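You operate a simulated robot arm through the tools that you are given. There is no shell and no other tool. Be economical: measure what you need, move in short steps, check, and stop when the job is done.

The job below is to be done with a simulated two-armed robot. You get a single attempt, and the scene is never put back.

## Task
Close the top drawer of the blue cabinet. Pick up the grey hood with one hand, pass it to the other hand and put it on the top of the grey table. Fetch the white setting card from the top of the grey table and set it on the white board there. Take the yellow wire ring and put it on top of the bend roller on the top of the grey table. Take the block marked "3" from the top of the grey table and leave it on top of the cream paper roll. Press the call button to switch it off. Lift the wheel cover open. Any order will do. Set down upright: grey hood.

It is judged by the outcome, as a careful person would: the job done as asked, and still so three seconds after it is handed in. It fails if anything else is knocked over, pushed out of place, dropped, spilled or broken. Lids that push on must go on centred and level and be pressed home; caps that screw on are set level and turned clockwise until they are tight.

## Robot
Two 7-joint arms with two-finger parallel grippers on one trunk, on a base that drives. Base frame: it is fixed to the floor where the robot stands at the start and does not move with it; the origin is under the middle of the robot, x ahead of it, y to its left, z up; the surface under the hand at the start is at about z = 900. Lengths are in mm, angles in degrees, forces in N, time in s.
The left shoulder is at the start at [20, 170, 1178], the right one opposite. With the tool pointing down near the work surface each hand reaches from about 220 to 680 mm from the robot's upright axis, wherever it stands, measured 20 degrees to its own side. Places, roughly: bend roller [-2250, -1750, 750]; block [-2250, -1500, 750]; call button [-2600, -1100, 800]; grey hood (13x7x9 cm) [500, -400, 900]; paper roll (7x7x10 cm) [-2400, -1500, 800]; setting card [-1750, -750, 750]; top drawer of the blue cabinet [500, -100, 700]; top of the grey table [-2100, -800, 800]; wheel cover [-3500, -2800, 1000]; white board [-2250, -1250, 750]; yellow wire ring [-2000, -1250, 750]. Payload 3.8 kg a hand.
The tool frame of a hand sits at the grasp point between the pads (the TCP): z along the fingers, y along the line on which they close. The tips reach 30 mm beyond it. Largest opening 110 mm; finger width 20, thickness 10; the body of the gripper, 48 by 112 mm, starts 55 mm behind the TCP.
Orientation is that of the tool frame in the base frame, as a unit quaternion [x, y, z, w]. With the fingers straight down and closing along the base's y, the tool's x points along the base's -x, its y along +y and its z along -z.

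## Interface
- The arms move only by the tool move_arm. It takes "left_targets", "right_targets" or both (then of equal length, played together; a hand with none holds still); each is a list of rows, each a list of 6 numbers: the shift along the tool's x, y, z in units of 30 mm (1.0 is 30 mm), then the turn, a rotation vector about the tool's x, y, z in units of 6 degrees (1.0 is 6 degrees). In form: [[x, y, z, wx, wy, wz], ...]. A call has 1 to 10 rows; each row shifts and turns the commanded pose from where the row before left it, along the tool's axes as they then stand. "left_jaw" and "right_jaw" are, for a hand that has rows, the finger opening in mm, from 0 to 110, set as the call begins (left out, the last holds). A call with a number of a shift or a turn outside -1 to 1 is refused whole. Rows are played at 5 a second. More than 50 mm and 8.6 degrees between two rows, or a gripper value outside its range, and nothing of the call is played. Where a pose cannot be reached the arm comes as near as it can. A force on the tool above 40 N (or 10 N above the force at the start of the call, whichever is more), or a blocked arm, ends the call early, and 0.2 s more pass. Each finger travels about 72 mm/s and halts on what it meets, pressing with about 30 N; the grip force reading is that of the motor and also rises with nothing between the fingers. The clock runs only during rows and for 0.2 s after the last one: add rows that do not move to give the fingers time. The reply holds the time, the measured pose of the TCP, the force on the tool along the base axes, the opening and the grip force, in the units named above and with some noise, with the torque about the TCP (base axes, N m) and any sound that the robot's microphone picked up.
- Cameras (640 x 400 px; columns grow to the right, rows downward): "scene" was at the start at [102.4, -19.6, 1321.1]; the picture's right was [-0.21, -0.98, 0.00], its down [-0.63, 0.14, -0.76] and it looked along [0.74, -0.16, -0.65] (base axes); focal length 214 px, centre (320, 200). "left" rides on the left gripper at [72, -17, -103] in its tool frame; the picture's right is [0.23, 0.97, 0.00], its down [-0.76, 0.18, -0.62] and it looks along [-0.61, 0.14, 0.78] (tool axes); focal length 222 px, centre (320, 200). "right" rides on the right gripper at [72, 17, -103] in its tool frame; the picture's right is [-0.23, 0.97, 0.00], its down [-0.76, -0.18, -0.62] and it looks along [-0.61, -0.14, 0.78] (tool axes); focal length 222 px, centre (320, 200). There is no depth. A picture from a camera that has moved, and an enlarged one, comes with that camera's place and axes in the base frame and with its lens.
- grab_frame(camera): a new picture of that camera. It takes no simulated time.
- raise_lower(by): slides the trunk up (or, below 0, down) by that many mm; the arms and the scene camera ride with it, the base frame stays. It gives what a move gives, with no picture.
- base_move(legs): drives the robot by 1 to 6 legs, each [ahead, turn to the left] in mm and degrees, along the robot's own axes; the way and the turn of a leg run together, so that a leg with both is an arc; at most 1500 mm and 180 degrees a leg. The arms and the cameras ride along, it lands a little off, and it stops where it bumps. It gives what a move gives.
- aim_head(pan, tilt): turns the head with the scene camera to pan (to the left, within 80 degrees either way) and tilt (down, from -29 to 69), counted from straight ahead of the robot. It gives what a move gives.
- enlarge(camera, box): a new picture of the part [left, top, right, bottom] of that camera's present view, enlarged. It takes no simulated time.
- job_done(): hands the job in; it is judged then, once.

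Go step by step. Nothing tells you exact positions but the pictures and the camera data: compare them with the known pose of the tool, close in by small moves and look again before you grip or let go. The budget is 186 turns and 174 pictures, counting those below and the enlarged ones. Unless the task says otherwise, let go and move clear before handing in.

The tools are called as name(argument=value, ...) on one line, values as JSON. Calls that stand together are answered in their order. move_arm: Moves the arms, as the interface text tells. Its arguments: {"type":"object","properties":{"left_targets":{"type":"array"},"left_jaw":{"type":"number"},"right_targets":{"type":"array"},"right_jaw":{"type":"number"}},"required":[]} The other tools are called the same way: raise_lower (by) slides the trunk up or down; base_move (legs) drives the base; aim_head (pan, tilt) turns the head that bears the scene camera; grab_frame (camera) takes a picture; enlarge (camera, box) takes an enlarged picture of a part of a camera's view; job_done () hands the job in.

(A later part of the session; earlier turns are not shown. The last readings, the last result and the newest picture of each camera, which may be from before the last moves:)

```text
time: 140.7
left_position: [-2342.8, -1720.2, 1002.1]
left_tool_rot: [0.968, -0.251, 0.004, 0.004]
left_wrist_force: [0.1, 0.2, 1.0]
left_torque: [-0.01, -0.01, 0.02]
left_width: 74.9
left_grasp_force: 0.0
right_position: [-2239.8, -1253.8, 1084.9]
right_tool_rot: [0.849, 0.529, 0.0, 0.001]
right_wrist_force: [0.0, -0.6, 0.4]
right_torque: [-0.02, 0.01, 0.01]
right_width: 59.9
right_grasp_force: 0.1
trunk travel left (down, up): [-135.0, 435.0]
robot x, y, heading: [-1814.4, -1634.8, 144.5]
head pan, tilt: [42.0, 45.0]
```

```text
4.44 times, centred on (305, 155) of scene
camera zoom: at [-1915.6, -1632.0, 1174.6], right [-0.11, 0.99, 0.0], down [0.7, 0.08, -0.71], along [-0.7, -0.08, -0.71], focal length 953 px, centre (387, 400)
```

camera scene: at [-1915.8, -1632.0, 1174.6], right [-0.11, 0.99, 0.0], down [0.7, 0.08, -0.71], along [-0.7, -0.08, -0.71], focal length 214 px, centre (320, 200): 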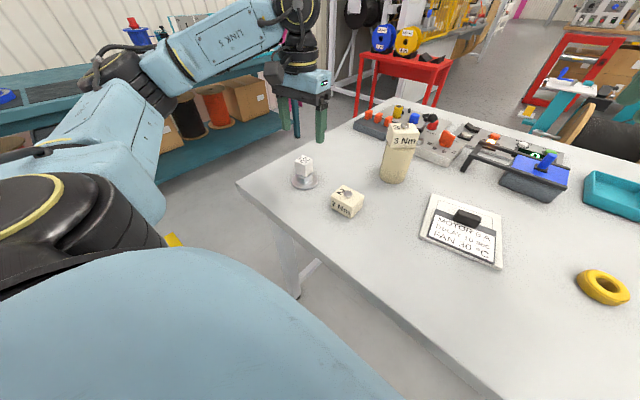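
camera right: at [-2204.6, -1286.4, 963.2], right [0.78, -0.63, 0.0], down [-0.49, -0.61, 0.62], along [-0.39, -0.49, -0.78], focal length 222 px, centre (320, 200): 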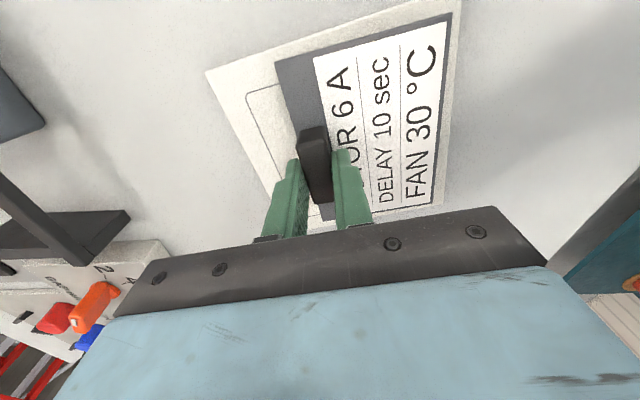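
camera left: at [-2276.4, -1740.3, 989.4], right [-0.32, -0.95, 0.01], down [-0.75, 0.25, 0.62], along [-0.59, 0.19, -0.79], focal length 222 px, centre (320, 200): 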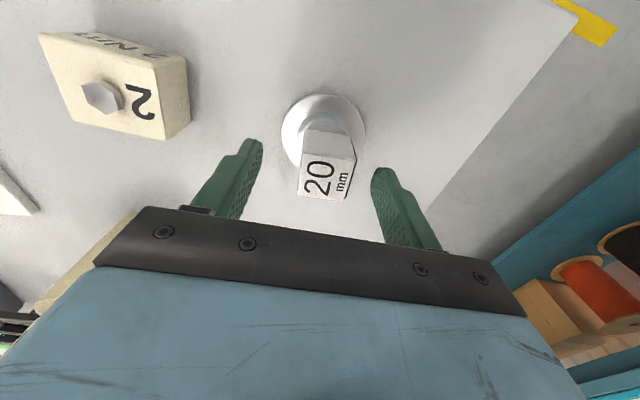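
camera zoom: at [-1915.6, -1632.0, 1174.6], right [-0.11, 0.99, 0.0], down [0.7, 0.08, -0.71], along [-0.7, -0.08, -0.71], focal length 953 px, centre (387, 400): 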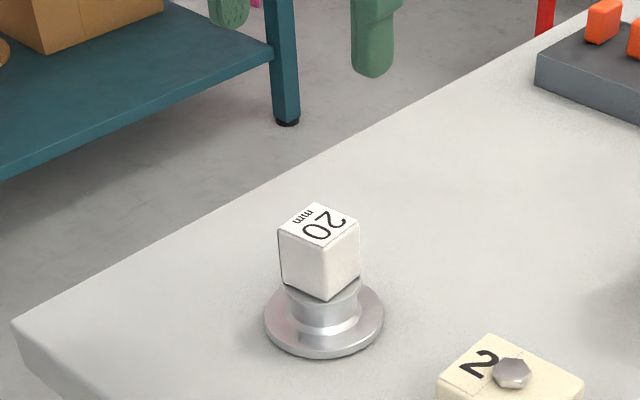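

Roller is back in place, undamaged. Next the ring at about (-2123,-1170): raise the left hand, turn right 40° and move above the ring.

move_arm(left_targets=[[0, 0, -1, 0, 0, 0], [0, 0, -1, 0, 0, 0], [0, 0, 0, 0, 0, 0], [0, 0, 0, 0, 0, 0]], right_targets=[[1, 0, 0, 0, 0, 0], [1, 0, 0, 0, 0, 0], [1, 0, 0, 0, 0, 0], [1, 0, 0, 0, 0, 0]])

base_move(legs=[[0, -40]])

move_arm(left_targets=[[-0.515, -0.875, 0, 0, 0, 0], [-0.515, -0.875, 0, 0, 0, 0], [-0.515, -0.875, 0.5, 0, 0, 0], [-0.515, -0.875, 0.7, 0, 0, 0], [-0.515, -0.875, 0.7, 0, 0, 0], [-0.515, -0.875, 0.8, 0, 0, 0], [-0.515, -0.875, 0.8, 0, 0, 0], [-0.515, -0.875, 0.8, 0, 0, 0]], left_jaw=85)

aim_head(pan=20, tilt=45)

grab_frame(camera="left")

grab_frame(camera="scene")

```text
time: 141.7
left_position: [-2344.3, -1719.2, 1062.8]
left_tool_rot: [0.968, -0.252, 0.004, 0.004]
left_wrist_force: [-0.1, -0.2, 0.2]
left_torque: [-0.01, 0.0, -0.04]
left_width: 74.8
left_grasp_force: 0.0
right_position: [-2190.9, -1142.6, 1086.9]
right_tool_rot: [0.849, 0.529, 0.001, 0.003]
right_wrist_force: [0.4, -0.2, -0.8]
right_torque: [0.0, 0.03, -0.02]
right_width: 59.9
right_grasp_force: 0.1
right hand out of reach, approached as far as the arm can: row 1
trunk travel left (down, up): [-135.0, 435.0]
robot x, y, heading: [-1816.3, -1636.8, 144.6]
head pan, tilt: [42.0, 45.0]
```

```text
time: 144.0
left_position: [-2276.2, -1360.4, 1063.9]
left_tool_rot: [0.823, -0.568, 0.004, 0.005]
left_wrist_force: [0.0, -0.3, -1.0]
left_torque: [0.0, -0.02, 0.03]
left_width: 74.9
left_grasp_force: 0.1
right_position: [-1787.8, -1017.2, 1086.9]
right_tool_rot: [0.978, 0.207, 0.0, 0.003]
right_wrist_force: [0.2, -0.1, -0.1]
right_torque: [0.0, 0.0, -0.02]
right_width: 60.2
right_grasp_force: 0.0
trunk travel left (down, up): [-135.0, 435.0]
robot x, y, heading: [-1815.5, -1634.5, 104.6]
head pan, tilt: [42.0, 45.0]
```

```text
time: 145.8
left_position: [-2125.4, -1171.3, 930.1]
left_tool_rot: [0.823, -0.568, 0.003, 0.005]
left_wrist_force: [0.9, 0.3, -0.4]
left_torque: [-0.01, 0.02, -0.01]
left_width: 84.8
left_grasp_force: 0.0
right_position: [-1788.4, -1016.6, 1086.7]
right_tool_rot: [0.978, 0.207, 0.0, 0.003]
right_wrist_force: [0.5, -0.1, 0.5]
right_torque: [-0.01, 0.0, 0.0]
right_width: 60.0
right_grasp_force: 0.0
trunk travel left (down, up): [-135.0, 435.0]
robot x, y, heading: [-1816.9, -1629.8, 104.4]
head pan, tilt: [42.0, 45.0]
```

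```text
time: 146.7
left_position: [-2125.4, -1172.4, 931.3]
left_tool_rot: [0.824, -0.567, 0.003, 0.005]
left_wrist_force: [0.4, -0.7, -0.2]
left_torque: [-0.02, 0.01, 0.01]
left_width: 85.0
left_grasp_force: 0.0
right_position: [-1787.6, -1018.8, 1087.2]
right_tool_rot: [0.978, 0.207, 0.0, 0.002]
right_wrist_force: [-0.5, 0.0, -0.3]
right_torque: [0.02, 0.03, 0.0]
right_width: 60.1
right_grasp_force: 0.1
trunk travel left (down, up): [-135.0, 435.0]
robot x, y, heading: [-1819.1, -1637.3, 104.5]
head pan, tilt: [20.0, 45.0]
```

```text
87 pictures are left
camera left: at [-2082.6, -1232.2, 1035.3], right [-0.83, -0.56, 0.01], down [-0.44, 0.66, 0.62], along [-0.35, 0.51, -0.79], focal length 222 px, centre (320, 200)
```

left: 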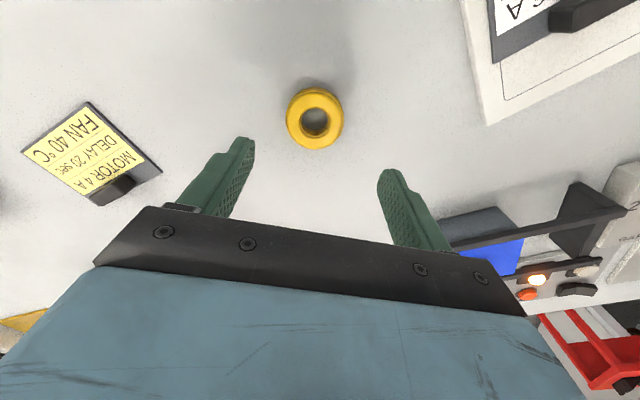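

```text
86 pictures are left
camera scene: at [-1869.3, -1547.8, 1174.6], right [0.82, 0.57, 0.0], down [0.4, -0.58, -0.71], along [-0.4, 0.58, -0.71], focal length 214 px, centre (320, 200)
```

scene: 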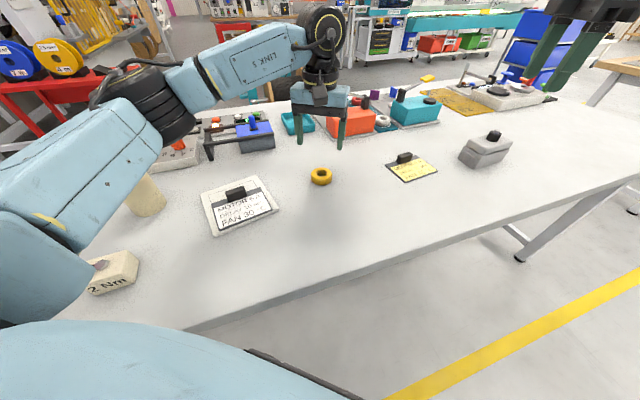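

Ring confirmed at (-2120,-1169), about 56 mm across. I centre and descend.

move_arm(left_targets=[[0, -0.19, 0.8, 0, 0, 0], [0, 0, 0.8, 0, 0, 0], [0, 0, 0.8, 0, 0, 0], [0, 0, 0.75, 0, 0, 0]])

grab_frame(camera="left")

move_arm(left_targets=[[0, 0, 0, 0, 0, 0], [0, 0, 0, 0, 0, 0], [0, 0, 0, 0, 0, 0], [0, 0, 0, 0, 0, 0]], left_jaw=0)

move_arm(left_targets=[[0, 0, -0.4, 0, 0, 0], [0, 0, -0.8, 0, 0, 0], [0, 0, -1, 0, 0, 0], [0, 0, -1, 0, 0, 0], [0, 0, -1, 0, 0, 0], [0, 0, -1, 0, 0, 0], [0, 0, -1, 0, 0, 0]])

grab_frame(camera="left")

```text
time: 147.7
left_position: [-2120.4, -1169.9, 836.3]
left_tool_rot: [0.823, -0.568, 0.003, 0.005]
left_wrist_force: [0.0, 0.1, -0.4]
left_torque: [-0.01, 0.01, -0.04]
left_width: 84.8
left_grasp_force: 0.0
right_position: [-1788.6, -1018.7, 1086.7]
right_tool_rot: [0.978, 0.207, 0.001, 0.003]
right_wrist_force: [-0.5, 0.0, 0.6]
right_torque: [0.01, -0.02, 0.0]
right_width: 59.8
right_grasp_force: 0.1
trunk travel left (down, up): [-135.0, 435.0]
robot x, y, heading: [-1815.0, -1630.6, 104.6]
head pan, tilt: [20.0, 45.0]
```

```text
85 pictures are left
camera left: at [-2076.6, -1230.2, 941.0], right [-0.83, -0.56, 0.01], down [-0.44, 0.66, 0.62], along [-0.35, 0.51, -0.79], focal length 222 px, centre (320, 200)
```

left: 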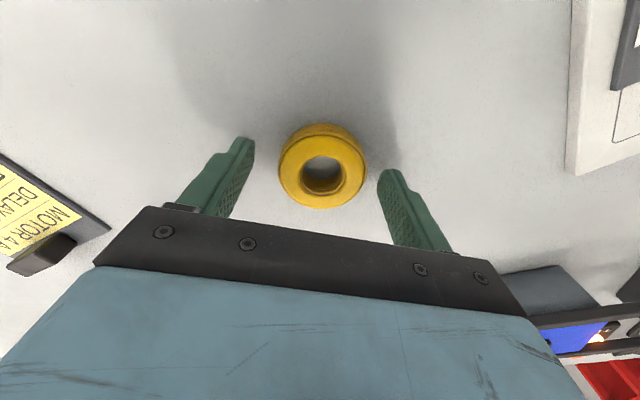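

```text
time: 148.7
left_position: [-2118.2, -1171.0, 836.6]
left_tool_rot: [0.823, -0.568, 0.002, 0.006]
left_wrist_force: [-1.0, 0.4, -0.1]
left_torque: [0.0, 0.01, 0.01]
left_width: 56.8
left_grasp_force: 29.5
right_position: [-1788.1, -1017.3, 1086.2]
right_tool_rot: [0.978, 0.207, 0.001, 0.004]
right_wrist_force: [0.5, 0.1, -0.5]
right_torque: [-0.03, 0.0, 0.0]
right_width: 59.8
right_grasp_force: 0.1
trunk travel left (down, up): [-135.0, 435.0]
robot x, y, heading: [-1817.7, -1632.7, 104.3]
head pan, tilt: [20.0, 45.0]
```

```text
time: 150.3
left_position: [-2118.8, -1167.9, 1023.7]
left_tool_rot: [0.823, -0.568, 0.004, 0.005]
left_wrist_force: [0.6, 0.0, -1.3]
left_torque: [0.01, 0.0, 0.01]
left_width: 56.6
left_grasp_force: 30.0
right_position: [-1788.4, -1017.0, 1087.7]
right_tool_rot: [0.978, 0.207, 0.0, 0.003]
right_wrist_force: [1.0, -0.1, 1.1]
right_torque: [0.06, 0.01, -0.03]
right_width: 60.0
right_grasp_force: 0.0
trunk travel left (down, up): [-135.0, 435.0]
robot x, y, heading: [-1814.3, -1631.1, 104.4]
head pan, tilt: [20.0, 45.0]
```

```text
84 pictures are left
camera left: at [-2075.6, -1228.1, 1128.0], right [-0.83, -0.56, 0.01], down [-0.44, 0.66, 0.62], along [-0.35, 0.51, -0.79], focal length 222 px, centre (320, 200)
```

left: 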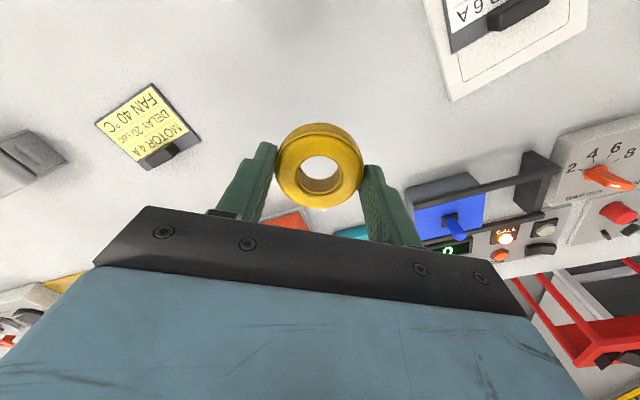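

Ring held. Turn back left and bring it above the roller.

base_move(legs=[[0, 40]])

move_arm(left_targets=[[0.515, 0.875, 0, 0, 0, 0], [0.515, 0.875, 0, 0, 0, 0], [0.515, 0.875, 0, 0, 0, 0], [0.515, 0.875, 0, 0, 0, 0], [0.515, 0.875, 0, 0, 0, 0], [0.515, 0.875, 0.3, 0, 0, 0], [0.515, 0.875, 0.7, 0, 0, 0], [0.4, 0.875, 0.7, 0, 0, 0]])

aim_head(pan=42, tilt=45)

grab_frame(camera="left")

enlarge(camera="scene", box=[250, 90, 370, 210])

```text
time: 152.5
left_position: [-2346.7, -1467.8, 1023.1]
left_tool_rot: [0.967, -0.255, 0.005, 0.003]
left_wrist_force: [0.2, 0.0, -0.4]
left_torque: [0.01, -0.01, 0.01]
left_width: 56.6
left_grasp_force: 29.9
right_position: [-2188.3, -1142.4, 1086.2]
right_tool_rot: [0.85, 0.527, 0.003, 0.002]
right_wrist_force: [-0.3, -1.0, -0.4]
right_torque: [0.01, -0.04, 0.01]
right_width: 59.9
right_grasp_force: 0.0
trunk travel left (down, up): [-135.0, 435.0]
robot x, y, heading: [-1820.5, -1631.4, 144.2]
head pan, tilt: [20.0, 45.0]
```

```text
time: 154.3
left_position: [-2341.8, -1711.1, 975.1]
left_tool_rot: [0.967, -0.254, 0.005, 0.003]
left_wrist_force: [-0.4, 0.6, -1.2]
left_torque: [0.04, -0.02, -0.02]
left_width: 56.6
left_grasp_force: 30.3
right_position: [-2187.4, -1141.7, 1087.6]
right_tool_rot: [0.85, 0.526, 0.002, 0.003]
right_wrist_force: [-0.7, 0.1, 0.4]
right_torque: [0.02, 0.01, 0.0]
right_width: 60.2
right_grasp_force: 0.0
trunk travel left (down, up): [-135.0, 435.0]
robot x, y, heading: [-1816.9, -1629.5, 144.2]
head pan, tilt: [20.0, 45.0]
```

```text
time: 155.2
left_position: [-2344.5, -1710.0, 975.0]
left_tool_rot: [0.967, -0.256, 0.004, 0.004]
left_wrist_force: [0.7, 0.8, -2.2]
left_torque: [0.02, 0.01, 0.02]
left_width: 56.6
left_grasp_force: 29.5
right_position: [-2188.0, -1142.0, 1086.6]
right_tool_rot: [0.851, 0.526, 0.002, 0.004]
right_wrist_force: [0.1, 0.5, 0.2]
right_torque: [-0.01, 0.0, -0.01]
right_width: 60.1
right_grasp_force: 0.1
trunk travel left (down, up): [-135.0, 435.0]
robot x, y, heading: [-1817.9, -1632.7, 143.9]
head pan, tilt: [42.0, 45.0]
```

```text
83 pictures are left
camera left: at [-2271.4, -1729.3, 1078.8], right [-0.28, -0.96, 0.01], down [-0.75, 0.23, 0.62], along [-0.59, 0.17, -0.79], focal length 222 px, centre (320, 200)
```

left: 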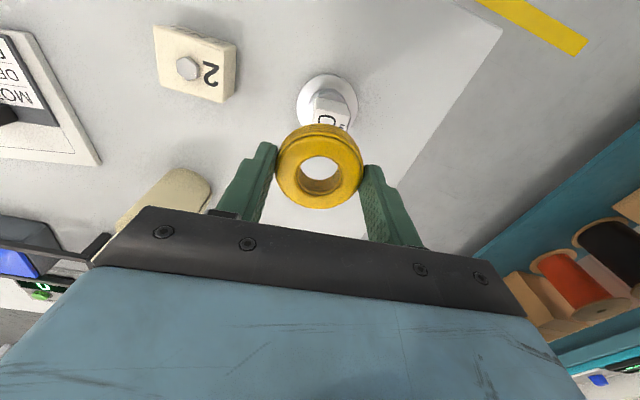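

```text
3.33 times, centred on (310, 150) of scene
camera zoom: at [-1915.9, -1631.3, 1174.6], right [-0.11, 0.99, 0.0], down [0.7, 0.07, -0.71], along [-0.7, -0.07, -0.71], focal length 715 px, centre (353, 367)
```

zoom: 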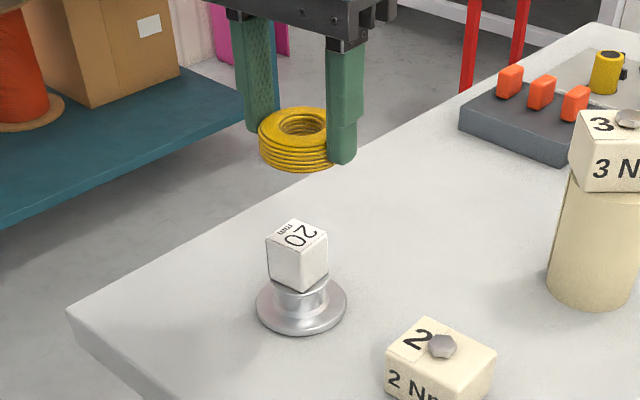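

I correct ~9 mm and lower to about 15 mm above the roller top.

move_arm(left_targets=[[0.08, 0.28, 0.3, 0, 0, 0], [0, 0, 0.6, 0, 0, 0], [0, 0, 0.5, 0, 0, 0]])

enlarge(camera="left", box=[220, 80, 420, 240])

enlarge(camera="scene", box=[260, 110, 350, 200])

```text
time: 156.0
left_position: [-2345.6, -1718.6, 931.9]
left_tool_rot: [0.967, -0.255, 0.003, 0.003]
left_wrist_force: [0.5, 0.1, -0.9]
left_torque: [0.03, 0.02, -0.01]
left_width: 56.8
left_grasp_force: 29.9
right_position: [-2187.0, -1142.3, 1088.4]
right_tool_rot: [0.85, 0.527, 0.002, 0.002]
right_wrist_force: [0.0, 0.5, -0.4]
right_torque: [-0.03, 0.02, 0.0]
right_width: 59.8
right_grasp_force: 0.1
trunk travel left (down, up): [-135.0, 435.0]
robot x, y, heading: [-1817.3, -1634.8, 144.0]
head pan, tilt: [42.0, 45.0]
```

```text
2.50 times, centred on (320, 160) of left
camera zoom: at [-2274.2, -1738.2, 1036.7], right [-0.28, -0.96, 0.01], down [-0.75, 0.23, 0.62], along [-0.59, 0.17, -0.79], focal length 555 px, centre (320, 300)
```

zoom: 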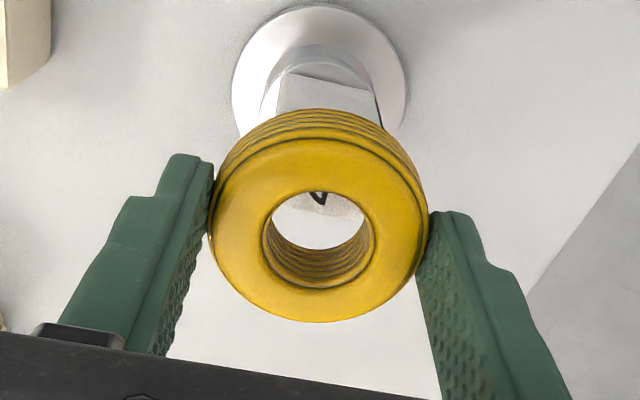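

```text
4.44 times, centred on (305, 155) of scene
camera zoom: at [-1915.9, -1631.5, 1174.5], right [-0.11, 0.99, 0.0], down [0.7, 0.08, -0.71], along [-0.7, -0.08, -0.71], focal length 953 px, centre (387, 400)
```

zoom: 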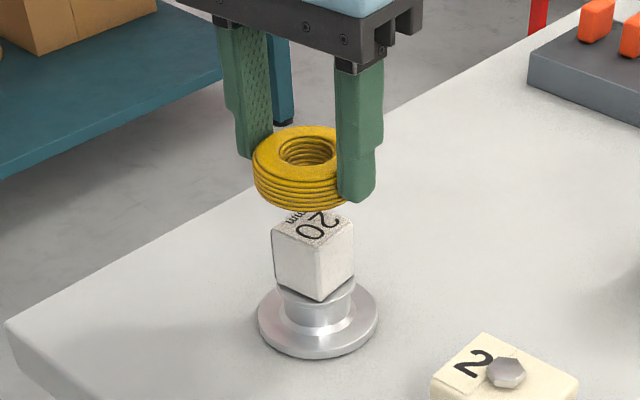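

Ring and roller axis coincide within ~3 mm. I lower to contact.

move_arm(left_targets=[[0, 0, 0.3, 0, 0, 0], [0, 0, 0.17, 0, 0, 0], [0, 0, 0.1, 0, 0, 0]])

enlarge(camera="scene", box=[260, 110, 350, 200])

```text
time: 156.8
left_position: [-2346.5, -1719.8, 915.6]
left_tool_rot: [0.967, -0.256, 0.003, 0.005]
left_wrist_force: [0.5, -0.4, -1.1]
left_torque: [0.01, 0.02, -0.02]
left_width: 56.7
left_grasp_force: 30.1
right_position: [-2186.7, -1141.0, 1087.6]
right_tool_rot: [0.85, 0.526, 0.002, 0.003]
right_wrist_force: [0.3, -0.5, -0.2]
right_torque: [-0.03, 0.05, 0.0]
right_width: 60.2
right_grasp_force: 0.1
trunk travel left (down, up): [-135.0, 435.0]
robot x, y, heading: [-1814.5, -1634.1, 144.0]
head pan, tilt: [42.0, 45.0]
```

```text
4.44 times, centred on (305, 155) of scene
camera zoom: at [-1915.9, -1631.4, 1174.6], right [-0.11, 0.99, 0.0], down [0.7, 0.08, -0.71], along [-0.7, -0.08, -0.71], focal length 953 px, centre (387, 400)
```

zoom: 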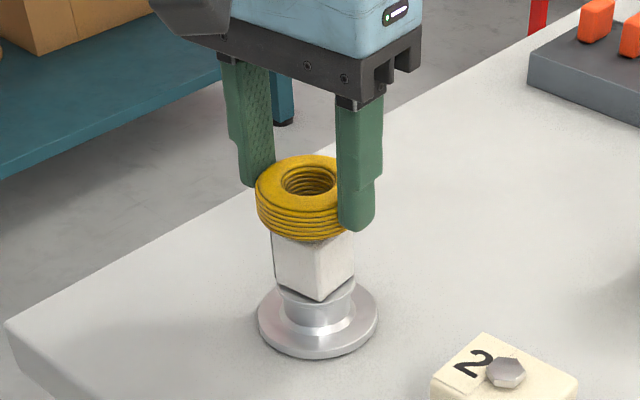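

move_arm(left_targets=[[0, -0.05, 0.08, 0, 0, 0], [0, 0, 0.08, 0, 0, 0]])

enlarge(camera="scene", box=[270, 130, 340, 190])

```text
time: 157.4
left_position: [-2346.5, -1717.9, 910.0]
left_tool_rot: [0.967, -0.255, 0.004, 0.004]
left_wrist_force: [-1.0, 0.3, -1.2]
left_torque: [0.0, 0.01, 0.02]
left_width: 56.8
left_grasp_force: 29.7
right_position: [-2186.4, -1142.5, 1087.6]
right_tool_rot: [0.851, 0.526, 0.002, 0.003]
right_wrist_force: [-0.3, -0.4, -0.2]
right_torque: [0.02, -0.02, -0.01]
right_width: 60.0
right_grasp_force: 0.1
trunk travel left (down, up): [-135.0, 435.0]
robot x, y, heading: [-1815.8, -1634.1, 144.2]
head pan, tilt: [42.0, 45.0]
```

```text
6.67 times, centred on (305, 160) of scene
camera zoom: at [-1915.9, -1631.4, 1174.6], right [-0.11, 0.99, 0.0], down [0.7, 0.08, -0.71], along [-0.7, -0.08, -0.71], focal length 1430 px, centre (420, 467)
```

zoom: 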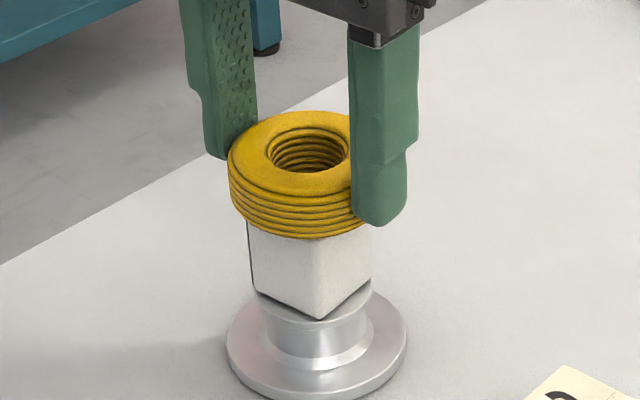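

move_arm(left_targets=[[0, 0, 0.07, 0, 0, 0], [0, 0, 0.06, 0, 0, 0]])

enlarge(camera="scene", box=[270, 130, 340, 190])

```text
time: 158.0
left_position: [-2344.9, -1717.5, 907.2]
left_tool_rot: [0.967, -0.255, 0.004, 0.003]
left_wrist_force: [0.2, 0.1, 3.1]
left_torque: [0.04, -0.09, 0.02]
left_width: 56.7
left_grasp_force: 29.9
right_position: [-2187.2, -1142.1, 1086.9]
right_tool_rot: [0.85, 0.528, 0.001, 0.001]
right_wrist_force: [0.2, -1.0, 1.2]
right_torque: [0.02, 0.0, 0.03]
right_width: 60.0
right_grasp_force: 0.0
trunk travel left (down, up): [-135.0, 435.0]
robot x, y, heading: [-1817.8, -1633.6, 144.0]
head pan, tilt: [42.0, 45.0]
```

```text
6.67 times, centred on (305, 160) of scene
camera zoom: at [-1915.6, -1631.5, 1174.6], right [-0.11, 0.99, 0.0], down [0.7, 0.08, -0.71], along [-0.7, -0.08, -0.71], focal length 1430 px, centre (420, 467)
```

zoom: 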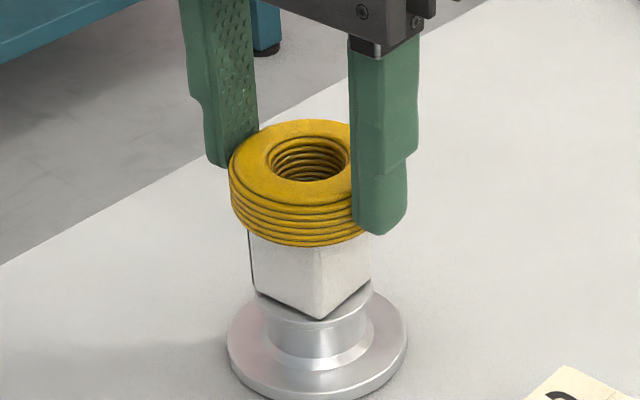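

Contact felt. Release and lift straight up.

move_arm(left_targets=[[0, 0, 0, 0, 0, 0], [0, 0, 0, 0, 0, 0], [0, 0, 0, 0, 0, 0], [0, 0, -0.4, 0, 0, 0], [0, 0, -0.8, 0, 0, 0], [0, 0, -1, 0, 0, 0], [0, 0, -1, 0, 0, 0], [0, 0, -1, 0, 0, 0]], left_jaw=80)

enlarge(camera="scene", box=[260, 110, 350, 200])

grab_frame(camera="left")

```text
time: 159.8
left_position: [-2346.2, -1717.0, 1033.3]
left_tool_rot: [0.967, -0.256, 0.004, 0.003]
left_wrist_force: [0.9, -0.1, 0.6]
left_torque: [0.0, -0.03, -0.02]
left_width: 80.2
left_grasp_force: 0.0
right_position: [-2187.4, -1142.4, 1086.6]
right_tool_rot: [0.85, 0.526, 0.001, 0.003]
right_wrist_force: [0.0, -0.2, 0.4]
right_torque: [-0.03, -0.01, -0.01]
right_width: 60.1
right_grasp_force: 0.0
trunk travel left (down, up): [-135.0, 435.0]
robot x, y, heading: [-1817.5, -1633.0, 144.2]
head pan, tilt: [42.0, 45.0]
```

```text
4.44 times, centred on (305, 155) of scene
camera zoom: at [-1915.5, -1631.3, 1174.6], right [-0.11, 0.99, 0.0], down [0.7, 0.07, -0.71], along [-0.7, -0.08, -0.71], focal length 953 px, centre (387, 400)
```

zoom: 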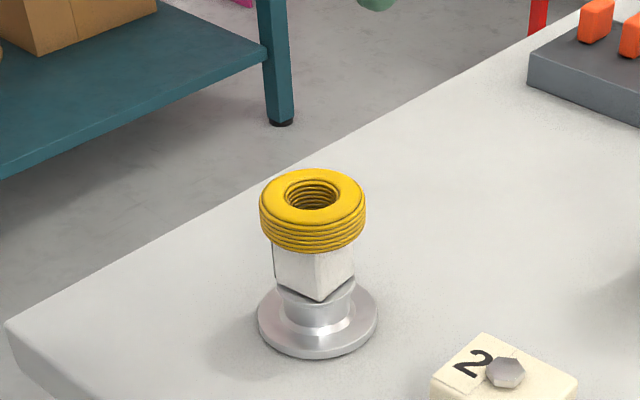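

```text
75 pictures are left
camera left: at [-2274.2, -1735.9, 1137.4], right [-0.28, -0.96, 0.01], down [-0.75, 0.23, 0.62], along [-0.59, 0.17, -0.79], focal length 222 px, centre (320, 200)
```

left: 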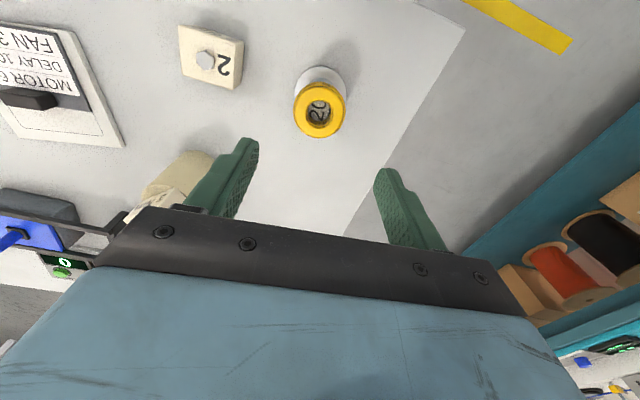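

The ring rests centred on the bend roller. The call button lies near the far edge of the table (~(-2622,-1137)), too far from this side, so I must go round; first a look at the free space beyond.

raise_lower(by=140)

aim_head(pan=25, tilt=22)

grab_frame(camera="scene")

```text
time: 161.4
left_position: [-2346.3, -1716.2, 1172.9]
left_tool_rot: [0.967, -0.255, 0.005, 0.004]
left_wrist_force: [0.2, -0.7, -0.6]
left_torque: [0.01, -0.02, -0.05]
left_width: 79.9
left_grasp_force: 0.0
right_position: [-2188.5, -1140.4, 1227.0]
right_tool_rot: [0.85, 0.526, 0.001, 0.003]
right_wrist_force: [0.8, -0.6, -0.6]
right_torque: [-0.02, 0.01, 0.05]
right_width: 59.9
right_grasp_force: 0.0
trunk travel left (down, up): [-275.0, 295.0]
robot x, y, heading: [-1814.4, -1632.3, 144.3]
head pan, tilt: [42.0, 45.0]
```

```text
time: 162.3
left_position: [-2347.1, -1716.8, 1172.7]
left_tool_rot: [0.967, -0.256, 0.004, 0.004]
left_wrist_force: [-0.2, 0.8, -0.8]
left_torque: [0.0, -0.02, 0.01]
left_width: 80.1
left_grasp_force: 0.1
right_position: [-2187.7, -1141.4, 1226.4]
right_tool_rot: [0.85, 0.527, 0.002, 0.004]
right_wrist_force: [-0.3, 0.5, 1.1]
right_torque: [0.01, 0.0, 0.0]
right_width: 59.9
right_grasp_force: 0.0
trunk travel left (down, up): [-275.0, 295.0]
robot x, y, heading: [-1816.6, -1631.7, 144.0]
head pan, tilt: [25.0, 22.0]
```

```text
74 pictures are left
camera scene: at [-1926.1, -1605.3, 1349.9], right [0.19, 0.98, 0.0], down [0.37, -0.07, -0.93], along [-0.91, 0.17, -0.38], focal length 214 px, centre (320, 200)
```

scene: 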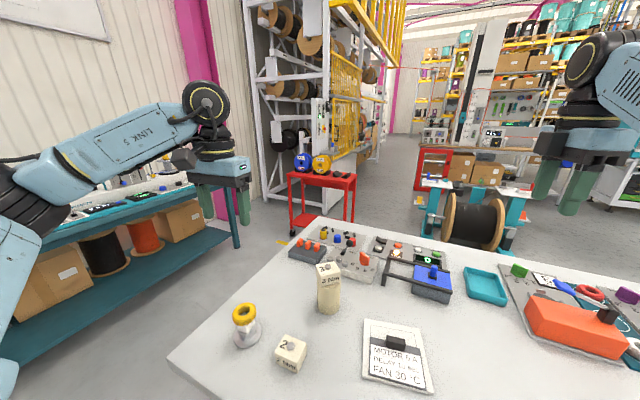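

Beyond the table there is an aisle ~1.1 m wide before the teal bench, where the wheel cover should be. I tuck the arms in and drive round the table's end into that aisle.

move_arm(left_targets=[[0, -0.95, 0, 0, 0, 0], [0, -0.95, 0, 0, 0, 0], [0, -0.95, 0, 0, 0, 0], [0, -0.95, 0, 0, 0, 0], [0, -0.95, 0, 0, 0, 0], [0, -0.95, 0, 0, 0, 0], [0, -0.95, 0, 0, 0, 0]], right_targets=[[0, 0.76, 0, 0, 0, 0], [0, 0.76, 0, 0, 0, 0], [0, 0.76, 0, 0, 0, 0], [0, 0.76, 0, 0, 0, 0], [0, 0.76, 0, 0, 0, 0], [0, 0.76, 0, 0, 0, 0], [0, 0.76, 0, 0, 0, 0]])

base_move(legs=[[-250, 0], [0, 90]])

aim_head(pan=0, tilt=25)

grab_frame(camera="scene")

```text
time: 163.9
left_position: [-2247.2, -1541.6, 1172.7]
left_tool_rot: [0.967, -0.255, 0.005, 0.004]
left_wrist_force: [0.3, 0.8, 1.1]
left_torque: [-0.03, 0.03, -0.02]
left_width: 80.0
left_grasp_force: 0.0
right_position: [-2182.8, -1141.0, 1236.7]
right_tool_rot: [0.85, 0.526, 0.002, 0.003]
right_wrist_force: [-0.4, -0.2, 0.3]
right_torque: [-0.02, 0.04, -0.03]
right_width: 59.7
right_grasp_force: 0.1
right hand out of reach, approached as far as the arm can: row 1, 2, 3, 4, 5, 6, 7
trunk travel left (down, up): [-275.0, 295.0]
robot x, y, heading: [-1814.8, -1633.2, 143.8]
head pan, tilt: [25.0, 22.0]
```

```text
time: 166.8
left_position: [-2054.4, -1770.3, 1172.3]
left_tool_rot: [0.986, -0.164, 0.005, 0.003]
left_wrist_force: [0.2, -0.5, 0.1]
left_torque: [0.0, 0.01, 0.03]
left_width: 79.8
left_grasp_force: 0.1
right_position: [-2066.3, -1363.1, 1237.6]
right_tool_rot: [0.798, 0.603, 0.003, 0.002]
right_wrist_force: [-0.4, -0.6, -0.6]
right_torque: [0.02, 0.01, 0.02]
right_width: 60.0
right_grasp_force: 0.0
trunk travel left (down, up): [-275.0, 295.0]
robot x, y, heading: [-1614.3, -1781.4, 154.4]
head pan, tilt: [25.0, 22.0]
stopped in leg 2: the robot was blocked; the commanded pose is now the measured one
```

```text
time: 167.7
left_position: [-2055.1, -1768.9, 1172.8]
left_tool_rot: [0.986, -0.165, 0.005, 0.003]
left_wrist_force: [-0.3, -0.3, -0.1]
left_torque: [0.03, 0.0, 0.06]
left_width: 79.9
left_grasp_force: 0.1
right_position: [-2064.8, -1363.4, 1236.5]
right_tool_rot: [0.797, 0.604, 0.002, 0.003]
right_wrist_force: [-0.1, -0.2, -0.5]
right_torque: [-0.05, 0.02, 0.0]
right_width: 59.9
right_grasp_force: 0.0
trunk travel left (down, up): [-275.0, 295.0]
robot x, y, heading: [-1615.3, -1778.9, 154.6]
head pan, tilt: [0.0, 25.0]
```

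```text
73 pictures are left
camera scene: at [-1718.8, -1732.0, 1345.2], right [0.43, 0.9, 0.0], down [0.38, -0.18, -0.91], along [-0.82, 0.39, -0.42], focal length 214 px, centre (320, 200)
```

scene: 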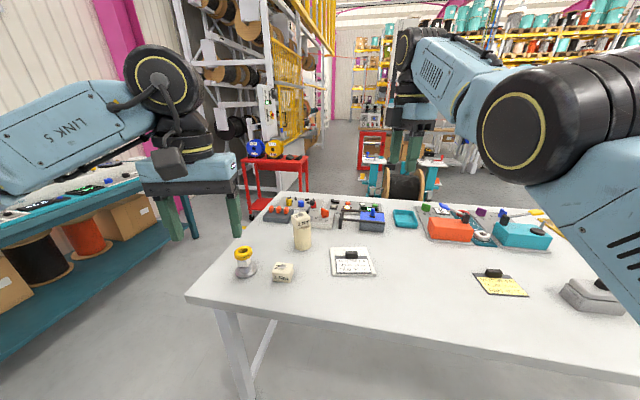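

The turn was blocked after 10°. I look to both sides to see what is touching.

aim_head(pan=80, tilt=50)

grab_frame(camera="scene")

aim_head(pan=-80, tilt=50)

grab_frame(camera="scene")

```text
time: 169.2
left_position: [-2055.1, -1769.8, 1171.6]
left_tool_rot: [0.986, -0.165, 0.005, 0.004]
left_wrist_force: [0.0, 0.6, 0.0]
left_torque: [0.02, -0.01, -0.01]
left_width: 80.0
left_grasp_force: 0.1
right_position: [-2066.2, -1363.8, 1237.4]
right_tool_rot: [0.797, 0.603, 0.002, 0.002]
right_wrist_force: [-0.5, 0.0, -0.4]
right_torque: [0.0, -0.01, 0.01]
right_width: 59.9
right_grasp_force: 0.1
trunk travel left (down, up): [-275.0, 295.0]
robot x, y, heading: [-1614.4, -1777.3, 154.7]
head pan, tilt: [80.0, 50.0]
```

```text
72 pictures are left
camera scene: at [-1680.1, -1834.1, 1307.7], right [-0.82, 0.58, 0.0], down [0.44, 0.62, -0.64], along [-0.37, -0.52, -0.77], focal length 214 px, centre (320, 200)
```

scene: 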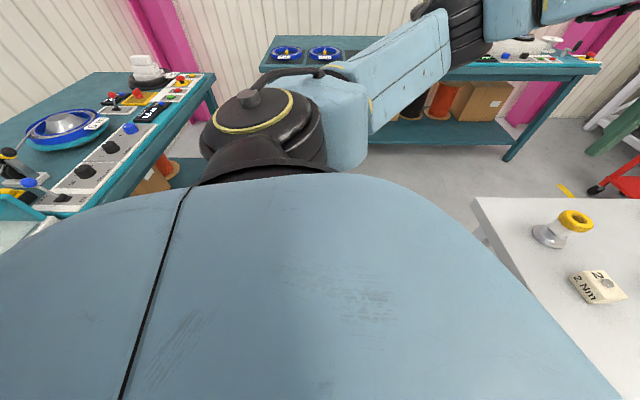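

```text
time: 171.6
left_position: [-2054.4, -1768.8, 1173.1]
left_tool_rot: [0.986, -0.165, 0.005, 0.003]
left_wrist_force: [-0.3, 0.1, 0.1]
left_torque: [-0.01, 0.02, 0.0]
left_width: 79.9
left_grasp_force: 0.1
right_position: [-2066.9, -1363.2, 1237.0]
right_tool_rot: [0.797, 0.604, 0.001, 0.003]
right_wrist_force: [-0.1, -0.3, 0.5]
right_torque: [-0.01, 0.02, -0.03]
right_width: 60.0
right_grasp_force: 0.1
trunk travel left (down, up): [-275.0, 295.0]
robot x, y, heading: [-1611.2, -1779.6, 154.8]
head pan, tilt: [-80.0, 50.0]
```

```text
71 pictures are left
camera scene: at [-1615.2, -1697.0, 1307.7], right [0.96, -0.26, 0.0], down [-0.2, -0.74, -0.64], along [0.17, 0.62, -0.77], focal length 214 px, centre (320, 200)
```

scene: 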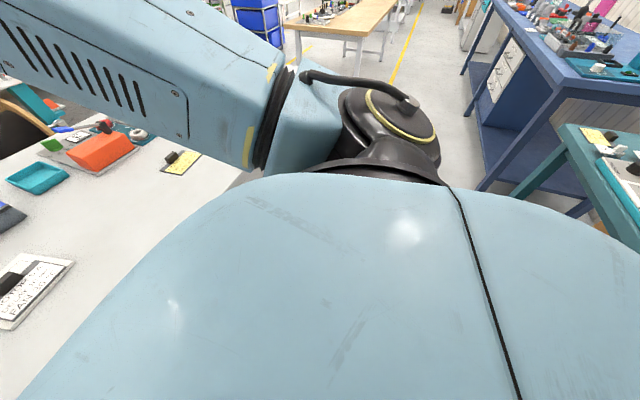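

The robot's rear is close to the table behind; earlier I rotated fine ~85 mm nearer the grey table. I move forward 90 mm and turn again.

base_move(legs=[[90, 0], [0, 79]])

aim_head(pan=0, tilt=30)

grab_frame(camera="scene")

```text
time: 173.3
left_position: [-2136.3, -1749.3, 1171.9]
left_tool_rot: [0.99, -0.143, 0.004, 0.001]
left_wrist_force: [0.2, -1.0, -0.8]
left_torque: [-0.03, 0.03, -0.01]
left_width: 80.0
left_grasp_force: 0.1
right_position: [-2166.0, -1345.9, 1237.2]
right_tool_rot: [0.784, 0.62, 0.0, 0.004]
right_wrist_force: [0.4, 0.1, 0.2]
right_torque: [0.0, 0.01, -0.01]
right_width: 59.6
right_grasp_force: 0.1
trunk travel left (down, up): [-275.0, 295.0]
robot x, y, heading: [-1696.7, -1738.7, 157.1]
head pan, tilt: [-80.0, 50.0]
stopped in leg 2: the robot was blocked; the commanded pose is now the measured one
```

```text
time: 174.9
left_position: [-2136.6, -1749.1, 1172.6]
left_tool_rot: [0.99, -0.143, 0.004, 0.003]
left_wrist_force: [-0.6, 0.5, 0.3]
left_torque: [0.0, -0.02, 0.01]
left_width: 79.9
left_grasp_force: 0.2
right_position: [-2164.9, -1343.9, 1236.7]
right_tool_rot: [0.784, 0.621, -0.001, 0.004]
right_wrist_force: [-0.4, 0.2, -0.5]
right_torque: [-0.03, 0.01, -0.03]
right_width: 60.0
right_grasp_force: 0.1
trunk travel left (down, up): [-275.0, 295.0]
robot x, y, heading: [-1697.4, -1739.6, 157.1]
head pan, tilt: [0.0, 30.0]
```

```text
70 pictures are left
camera scene: at [-1800.7, -1697.9, 1337.2], right [0.39, 0.92, 0.0], down [0.46, -0.2, -0.87], along [-0.8, 0.34, -0.5], focal length 214 px, centre (320, 200)
```

scene: 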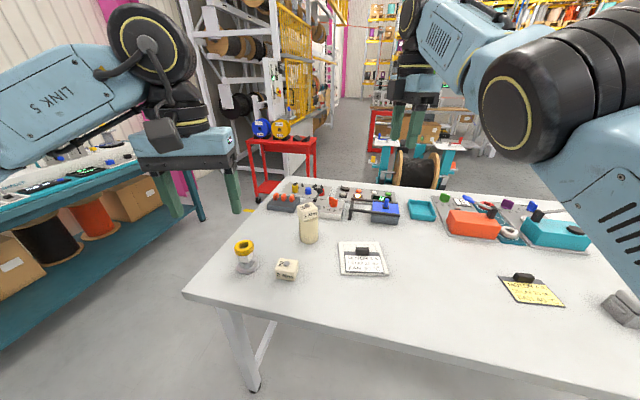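

Blocked again just 2° on. I straighten back to 144°, un-tuck the right arm slightly, and probe the turn again.

move_arm(right_targets=[[0, 0, -1, 0, 0, 0], [0, 0, -1, 0, 0, 0]], left_targets=[[0, 0, -1, 0, 0, 0], [0, 0, -1, 0, 0, 0]])

base_move(legs=[[0, 30]])

aim_head(pan=75, tilt=20)

grab_frame(camera="scene")

```text
time: 175.5
left_position: [-2136.7, -1748.7, 1233.4]
left_tool_rot: [0.99, -0.144, 0.003, 0.002]
left_wrist_force: [0.1, 0.3, 0.1]
left_torque: [0.01, -0.02, -0.01]
left_width: 79.9
left_grasp_force: 0.0
right_position: [-2161.7, -1354.3, 1264.8]
right_tool_rot: [0.779, 0.627, -0.011, -0.012]
right_wrist_force: [-0.1, -0.3, -0.2]
right_torque: [0.0, 0.02, 0.02]
right_width: 60.2
right_grasp_force: 0.2
right hand out of reach, approached as far as the arm can: row 1, 2
trunk travel left (down, up): [-275.0, 295.0]
robot x, y, heading: [-1695.9, -1736.0, 157.0]
head pan, tilt: [0.0, 30.0]
```

```text
time: 176.3
left_position: [-2135.4, -1766.9, 1233.5]
left_tool_rot: [0.992, -0.124, 0.004, 0.002]
left_wrist_force: [-0.5, -0.1, -1.1]
left_torque: [0.0, -0.01, 0.01]
left_width: 80.1
left_grasp_force: 0.0
right_position: [-2177.1, -1369.9, 1264.3]
right_tool_rot: [0.768, 0.641, -0.008, -0.014]
right_wrist_force: [-0.6, -0.5, 0.5]
right_torque: [0.0, 0.0, 0.01]
right_width: 60.0
right_grasp_force: 0.1
trunk travel left (down, up): [-275.0, 295.0]
robot x, y, heading: [-1698.2, -1739.7, 159.4]
head pan, tilt: [0.0, 30.0]
stopped in leg 1: the robot was blocked; the commanded pose is now the measured one
```

```text
time: 177.8
left_position: [-2137.0, -1766.2, 1233.7]
left_tool_rot: [0.992, -0.124, 0.004, 0.002]
left_wrist_force: [-0.1, 0.8, 0.2]
left_torque: [0.02, -0.04, 0.02]
left_width: 80.0
left_grasp_force: 0.1
right_position: [-2178.0, -1370.1, 1265.0]
right_tool_rot: [0.768, 0.641, -0.008, -0.014]
right_wrist_force: [-0.2, -1.1, 0.7]
right_torque: [-0.05, -0.01, -0.01]
right_width: 59.9
right_grasp_force: 0.0
trunk travel left (down, up): [-275.0, 295.0]
robot x, y, heading: [-1696.8, -1740.3, 159.3]
head pan, tilt: [75.0, 20.0]
```

```text
69 pictures are left
camera scene: at [-1772.3, -1809.3, 1353.2], right [-0.81, 0.58, 0.0], down [0.2, 0.28, -0.94], along [-0.55, -0.76, -0.34], focal length 214 px, centre (320, 200)
```

scene: 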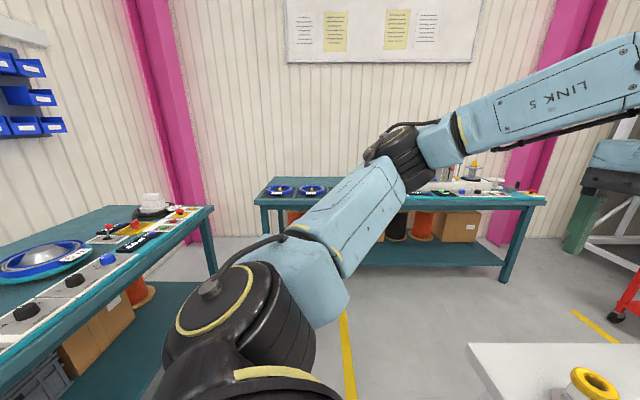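

Each try stops after ~2°, and the right arm is at a joint limit, possibly touching my own body. I bring the right arm to a relaxed pose first, then retry.

move_arm(right_targets=[[0.5, 0, 1, 0, 0, 0.9], [0.5, 0, 1, 0, 0, 0.9], [0.5, 0, 1, 0, 0, 0.9], [0.5, 0, 1, 0, 0, 0.9], [0.5, 0, 0.5, 0, 0, 0.9], [0.5, 0, 0, 0, 0, 0.9], [0.5, 0.5, 0, 0, 0, 0.9], [0.5, 0.8, 0, 0, 0, 0.9]])

base_move(legs=[[0, 30]])

aim_head(pan=0, tilt=35)

grab_frame(camera="scene")

```text
time: 179.6
left_position: [-2136.7, -1767.0, 1233.4]
left_tool_rot: [0.992, -0.124, 0.006, 0.003]
left_wrist_force: [-0.7, 0.6, 0.6]
left_torque: [-0.02, 0.0, 0.0]
left_width: 80.0
left_grasp_force: 0.0
right_position: [-2182.2, -1262.1, 1152.1]
right_tool_rot: [0.945, 0.326, -0.011, -0.009]
right_wrist_force: [-0.5, -0.8, -0.4]
right_torque: [0.03, -0.01, 0.0]
right_width: 59.7
right_grasp_force: 0.1
right hand out of reach, approached as far as the arm can: row 1, 2, 3, 4, 5, 6, 7, 8
trunk travel left (down, up): [-275.0, 295.0]
robot x, y, heading: [-1696.5, -1741.1, 159.2]
head pan, tilt: [75.0, 20.0]
```

```text
time: 181.5
left_position: [-2065.1, -1981.9, 1233.4]
left_tool_rot: [0.991, 0.135, 0.005, 0.001]
left_wrist_force: [-0.5, 0.0, 0.3]
left_torque: [0.0, -0.01, 0.0]
left_width: 80.0
left_grasp_force: 0.0
right_position: [-2355.2, -1566.4, 1154.0]
right_tool_rot: [0.829, 0.558, -0.014, -0.007]
right_wrist_force: [0.0, -1.2, 0.1]
right_torque: [0.02, 0.01, -0.03]
right_width: 60.0
right_grasp_force: 0.0
trunk travel left (down, up): [-275.0, 295.0]
robot x, y, heading: [-1696.0, -1739.0, -171.0]
head pan, tilt: [75.0, 20.0]
```

```text
time: 182.9
left_position: [-2065.2, -1981.4, 1232.9]
left_tool_rot: [0.991, 0.136, 0.005, 0.0]
left_wrist_force: [-0.1, 0.9, -1.0]
left_torque: [0.02, 0.02, 0.03]
left_width: 80.0
left_grasp_force: 0.0
right_position: [-2355.9, -1567.1, 1152.9]
right_tool_rot: [0.829, 0.559, -0.013, -0.005]
right_wrist_force: [0.5, -0.2, 0.7]
right_torque: [0.02, 0.02, -0.02]
right_width: 60.0
right_grasp_force: 0.0
trunk travel left (down, up): [-275.0, 295.0]
robot x, y, heading: [-1696.0, -1740.6, -171.0]
head pan, tilt: [0.0, 35.0]
```

```text
68 pictures are left
camera scene: at [-1805.9, -1758.5, 1329.4], right [-0.16, 0.99, 0.0], down [0.57, 0.09, -0.82], along [-0.81, -0.13, -0.57], focal length 214 px, centre (320, 200)
```

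scene: 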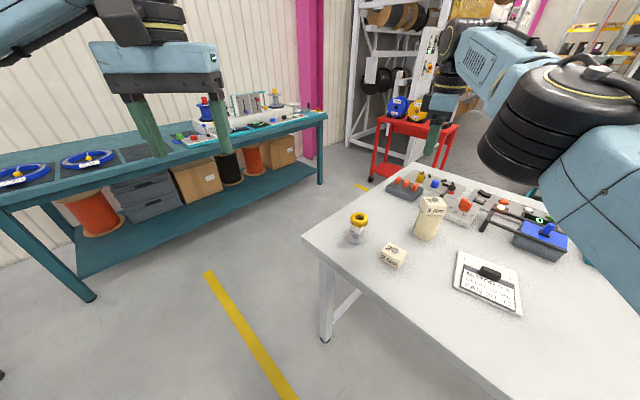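

That freed it: it was self-contact, and nothing on the table moved. I continue into the aisle between grey table and teal bench.

base_move(legs=[[0, 47], [818, 0], [0, -60]])

aim_head(pan=25, tilt=30)

grab_frame(camera="scene")

```text
time: 192.0
left_position: [-2564.3, -2562.5, 1233.0]
left_tool_rot: [1.0, 0.021, 0.005, 0.002]
left_wrist_force: [-0.1, 0.4, -0.6]
left_torque: [-0.01, -0.01, -0.01]
left_width: 79.7
left_grasp_force: 0.0
right_position: [-2752.6, -2091.9, 1153.1]
right_tool_rot: [0.888, 0.46, -0.013, -0.007]
right_wrist_force: [-0.1, -0.6, 0.1]
right_torque: [-0.01, 0.01, 0.0]
right_width: 60.0
right_grasp_force: 0.0
trunk travel left (down, up): [-275.0, 295.0]
robot x, y, heading: [-2150.3, -2411.3, 175.7]
head pan, tilt: [0.0, 35.0]
```

```text
time: 192.9
left_position: [-2563.6, -2561.4, 1232.7]
left_tool_rot: [1.0, 0.02, 0.005, 0.002]
left_wrist_force: [-0.4, 0.8, 0.1]
left_torque: [0.04, -0.01, 0.0]
left_width: 79.7
left_grasp_force: 0.0
right_position: [-2751.7, -2091.2, 1153.9]
right_tool_rot: [0.888, 0.46, -0.013, -0.007]
right_wrist_force: [0.5, 0.3, -0.4]
right_torque: [-0.03, 0.01, 0.01]
right_width: 59.9
right_grasp_force: 0.1
trunk travel left (down, up): [-275.0, 295.0]
robot x, y, heading: [-2150.6, -2411.4, 175.7]
head pan, tilt: [25.0, 30.0]
```

```text
67 pictures are left
camera scene: at [-2257.2, -2442.9, 1337.2], right [-0.36, 0.93, 0.0], down [0.47, 0.18, -0.87], along [-0.81, -0.31, -0.5], focal length 214 px, centre (320, 200)
```

scene: 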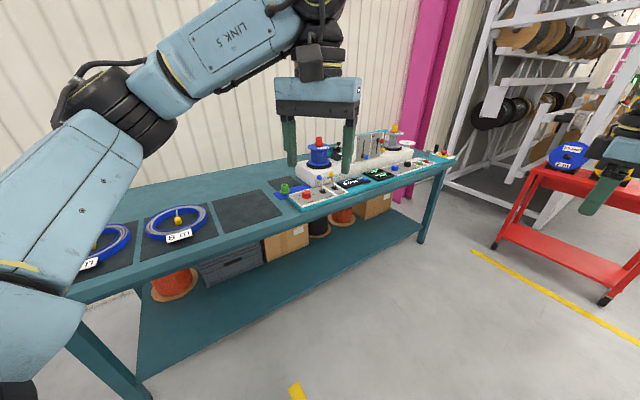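

enlarge(camera="scene", box=[265, 110, 465, 220])

```text
3.20 times, centred on (365, 165) of scene
camera zoom: at [-2257.2, -2442.9, 1337.2], right [-0.36, 0.93, 0.0], down [0.47, 0.18, -0.87], along [-0.81, -0.31, -0.5], focal length 686 px, centre (176, 312)
```

zoom: 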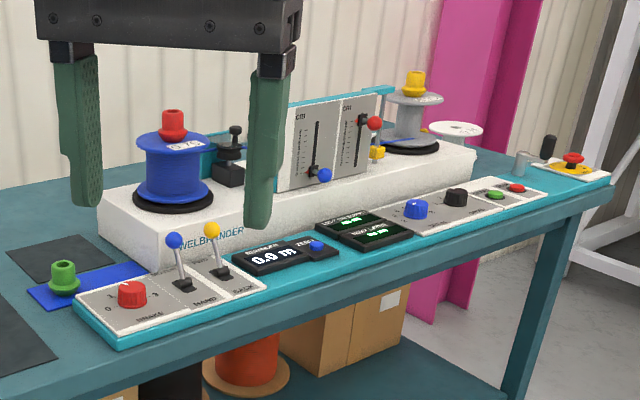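

The wheel winder machine is on the teal bench; the wheel cover is hidden behind my gripper. I raise the trunk, drive up the aisle and face the bench.

raise_lower(by=150)

base_move(legs=[[0, -9], [880, 0], [0, 67]])

aim_head(pan=0, tilt=40)

grab_frame(camera="scene")

```text
time: 194.7
left_position: [-2563.4, -2562.6, 1383.1]
left_tool_rot: [1.0, 0.021, 0.005, 0.002]
left_wrist_force: [-0.1, -0.2, -0.5]
left_torque: [0.01, 0.0, 0.01]
left_width: 79.7
left_grasp_force: 0.0
right_position: [-2752.0, -2092.4, 1302.2]
right_tool_rot: [0.888, 0.46, -0.012, -0.008]
right_wrist_force: [-0.2, 0.3, 0.8]
right_torque: [-0.03, 0.01, 0.04]
right_width: 60.1
right_grasp_force: 0.0
trunk travel left (down, up): [-425.0, 145.0]
robot x, y, heading: [-2149.2, -2412.1, 176.1]
head pan, tilt: [25.0, 30.0]
```

```text
time: 202.9
left_position: [-3097.6, -2644.7, 1382.3]
left_tool_rot: [0.862, 0.506, 0.006, -0.001]
left_wrist_force: [-0.9, -0.1, -0.1]
left_torque: [-0.02, -0.01, -0.02]
left_width: 80.2
left_grasp_force: 0.1
right_position: [-3597.4, -2558.4, 1303.2]
right_tool_rot: [0.551, 0.834, -0.015, -0.001]
right_wrist_force: [0.4, -0.6, 0.7]
right_torque: [0.0, -0.01, 0.02]
right_width: 59.8
right_grasp_force: 0.1
trunk travel left (down, up): [-425.0, 145.0]
robot x, y, heading: [-3010.1, -2214.9, -125.9]
head pan, tilt: [25.0, 30.0]
```

```text
time: 203.8
left_position: [-3097.0, -2645.2, 1384.5]
left_tool_rot: [0.863, 0.505, 0.006, -0.001]
left_wrist_force: [0.5, -0.1, 0.4]
left_torque: [0.02, 0.0, 0.0]
left_width: 79.9
left_grasp_force: 0.1
right_position: [-3596.8, -2557.5, 1302.1]
right_tool_rot: [0.551, 0.834, -0.015, 0.0]
right_wrist_force: [-1.1, -0.1, 0.2]
right_torque: [0.0, 0.01, -0.01]
right_width: 59.8
right_grasp_force: 0.1
trunk travel left (down, up): [-425.0, 145.0]
robot x, y, heading: [-3010.0, -2212.9, -125.9]
head pan, tilt: [0.0, 40.0]
```

```text
65 pictures are left
camera scene: at [-3071.9, -2301.6, 1471.9], right [-0.81, 0.59, 0.0], down [0.38, 0.52, -0.77], along [-0.45, -0.62, -0.64], focal length 214 px, centre (320, 200)
```

scene: 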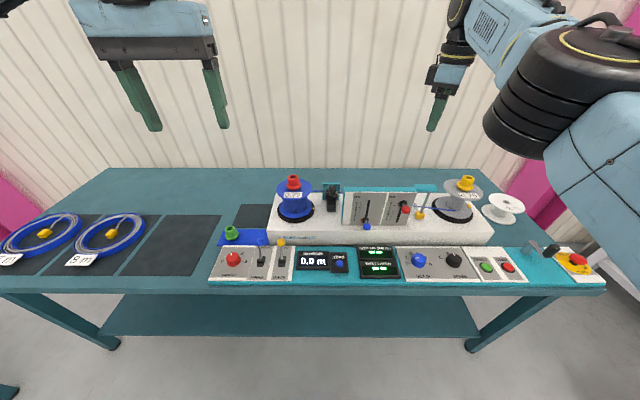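

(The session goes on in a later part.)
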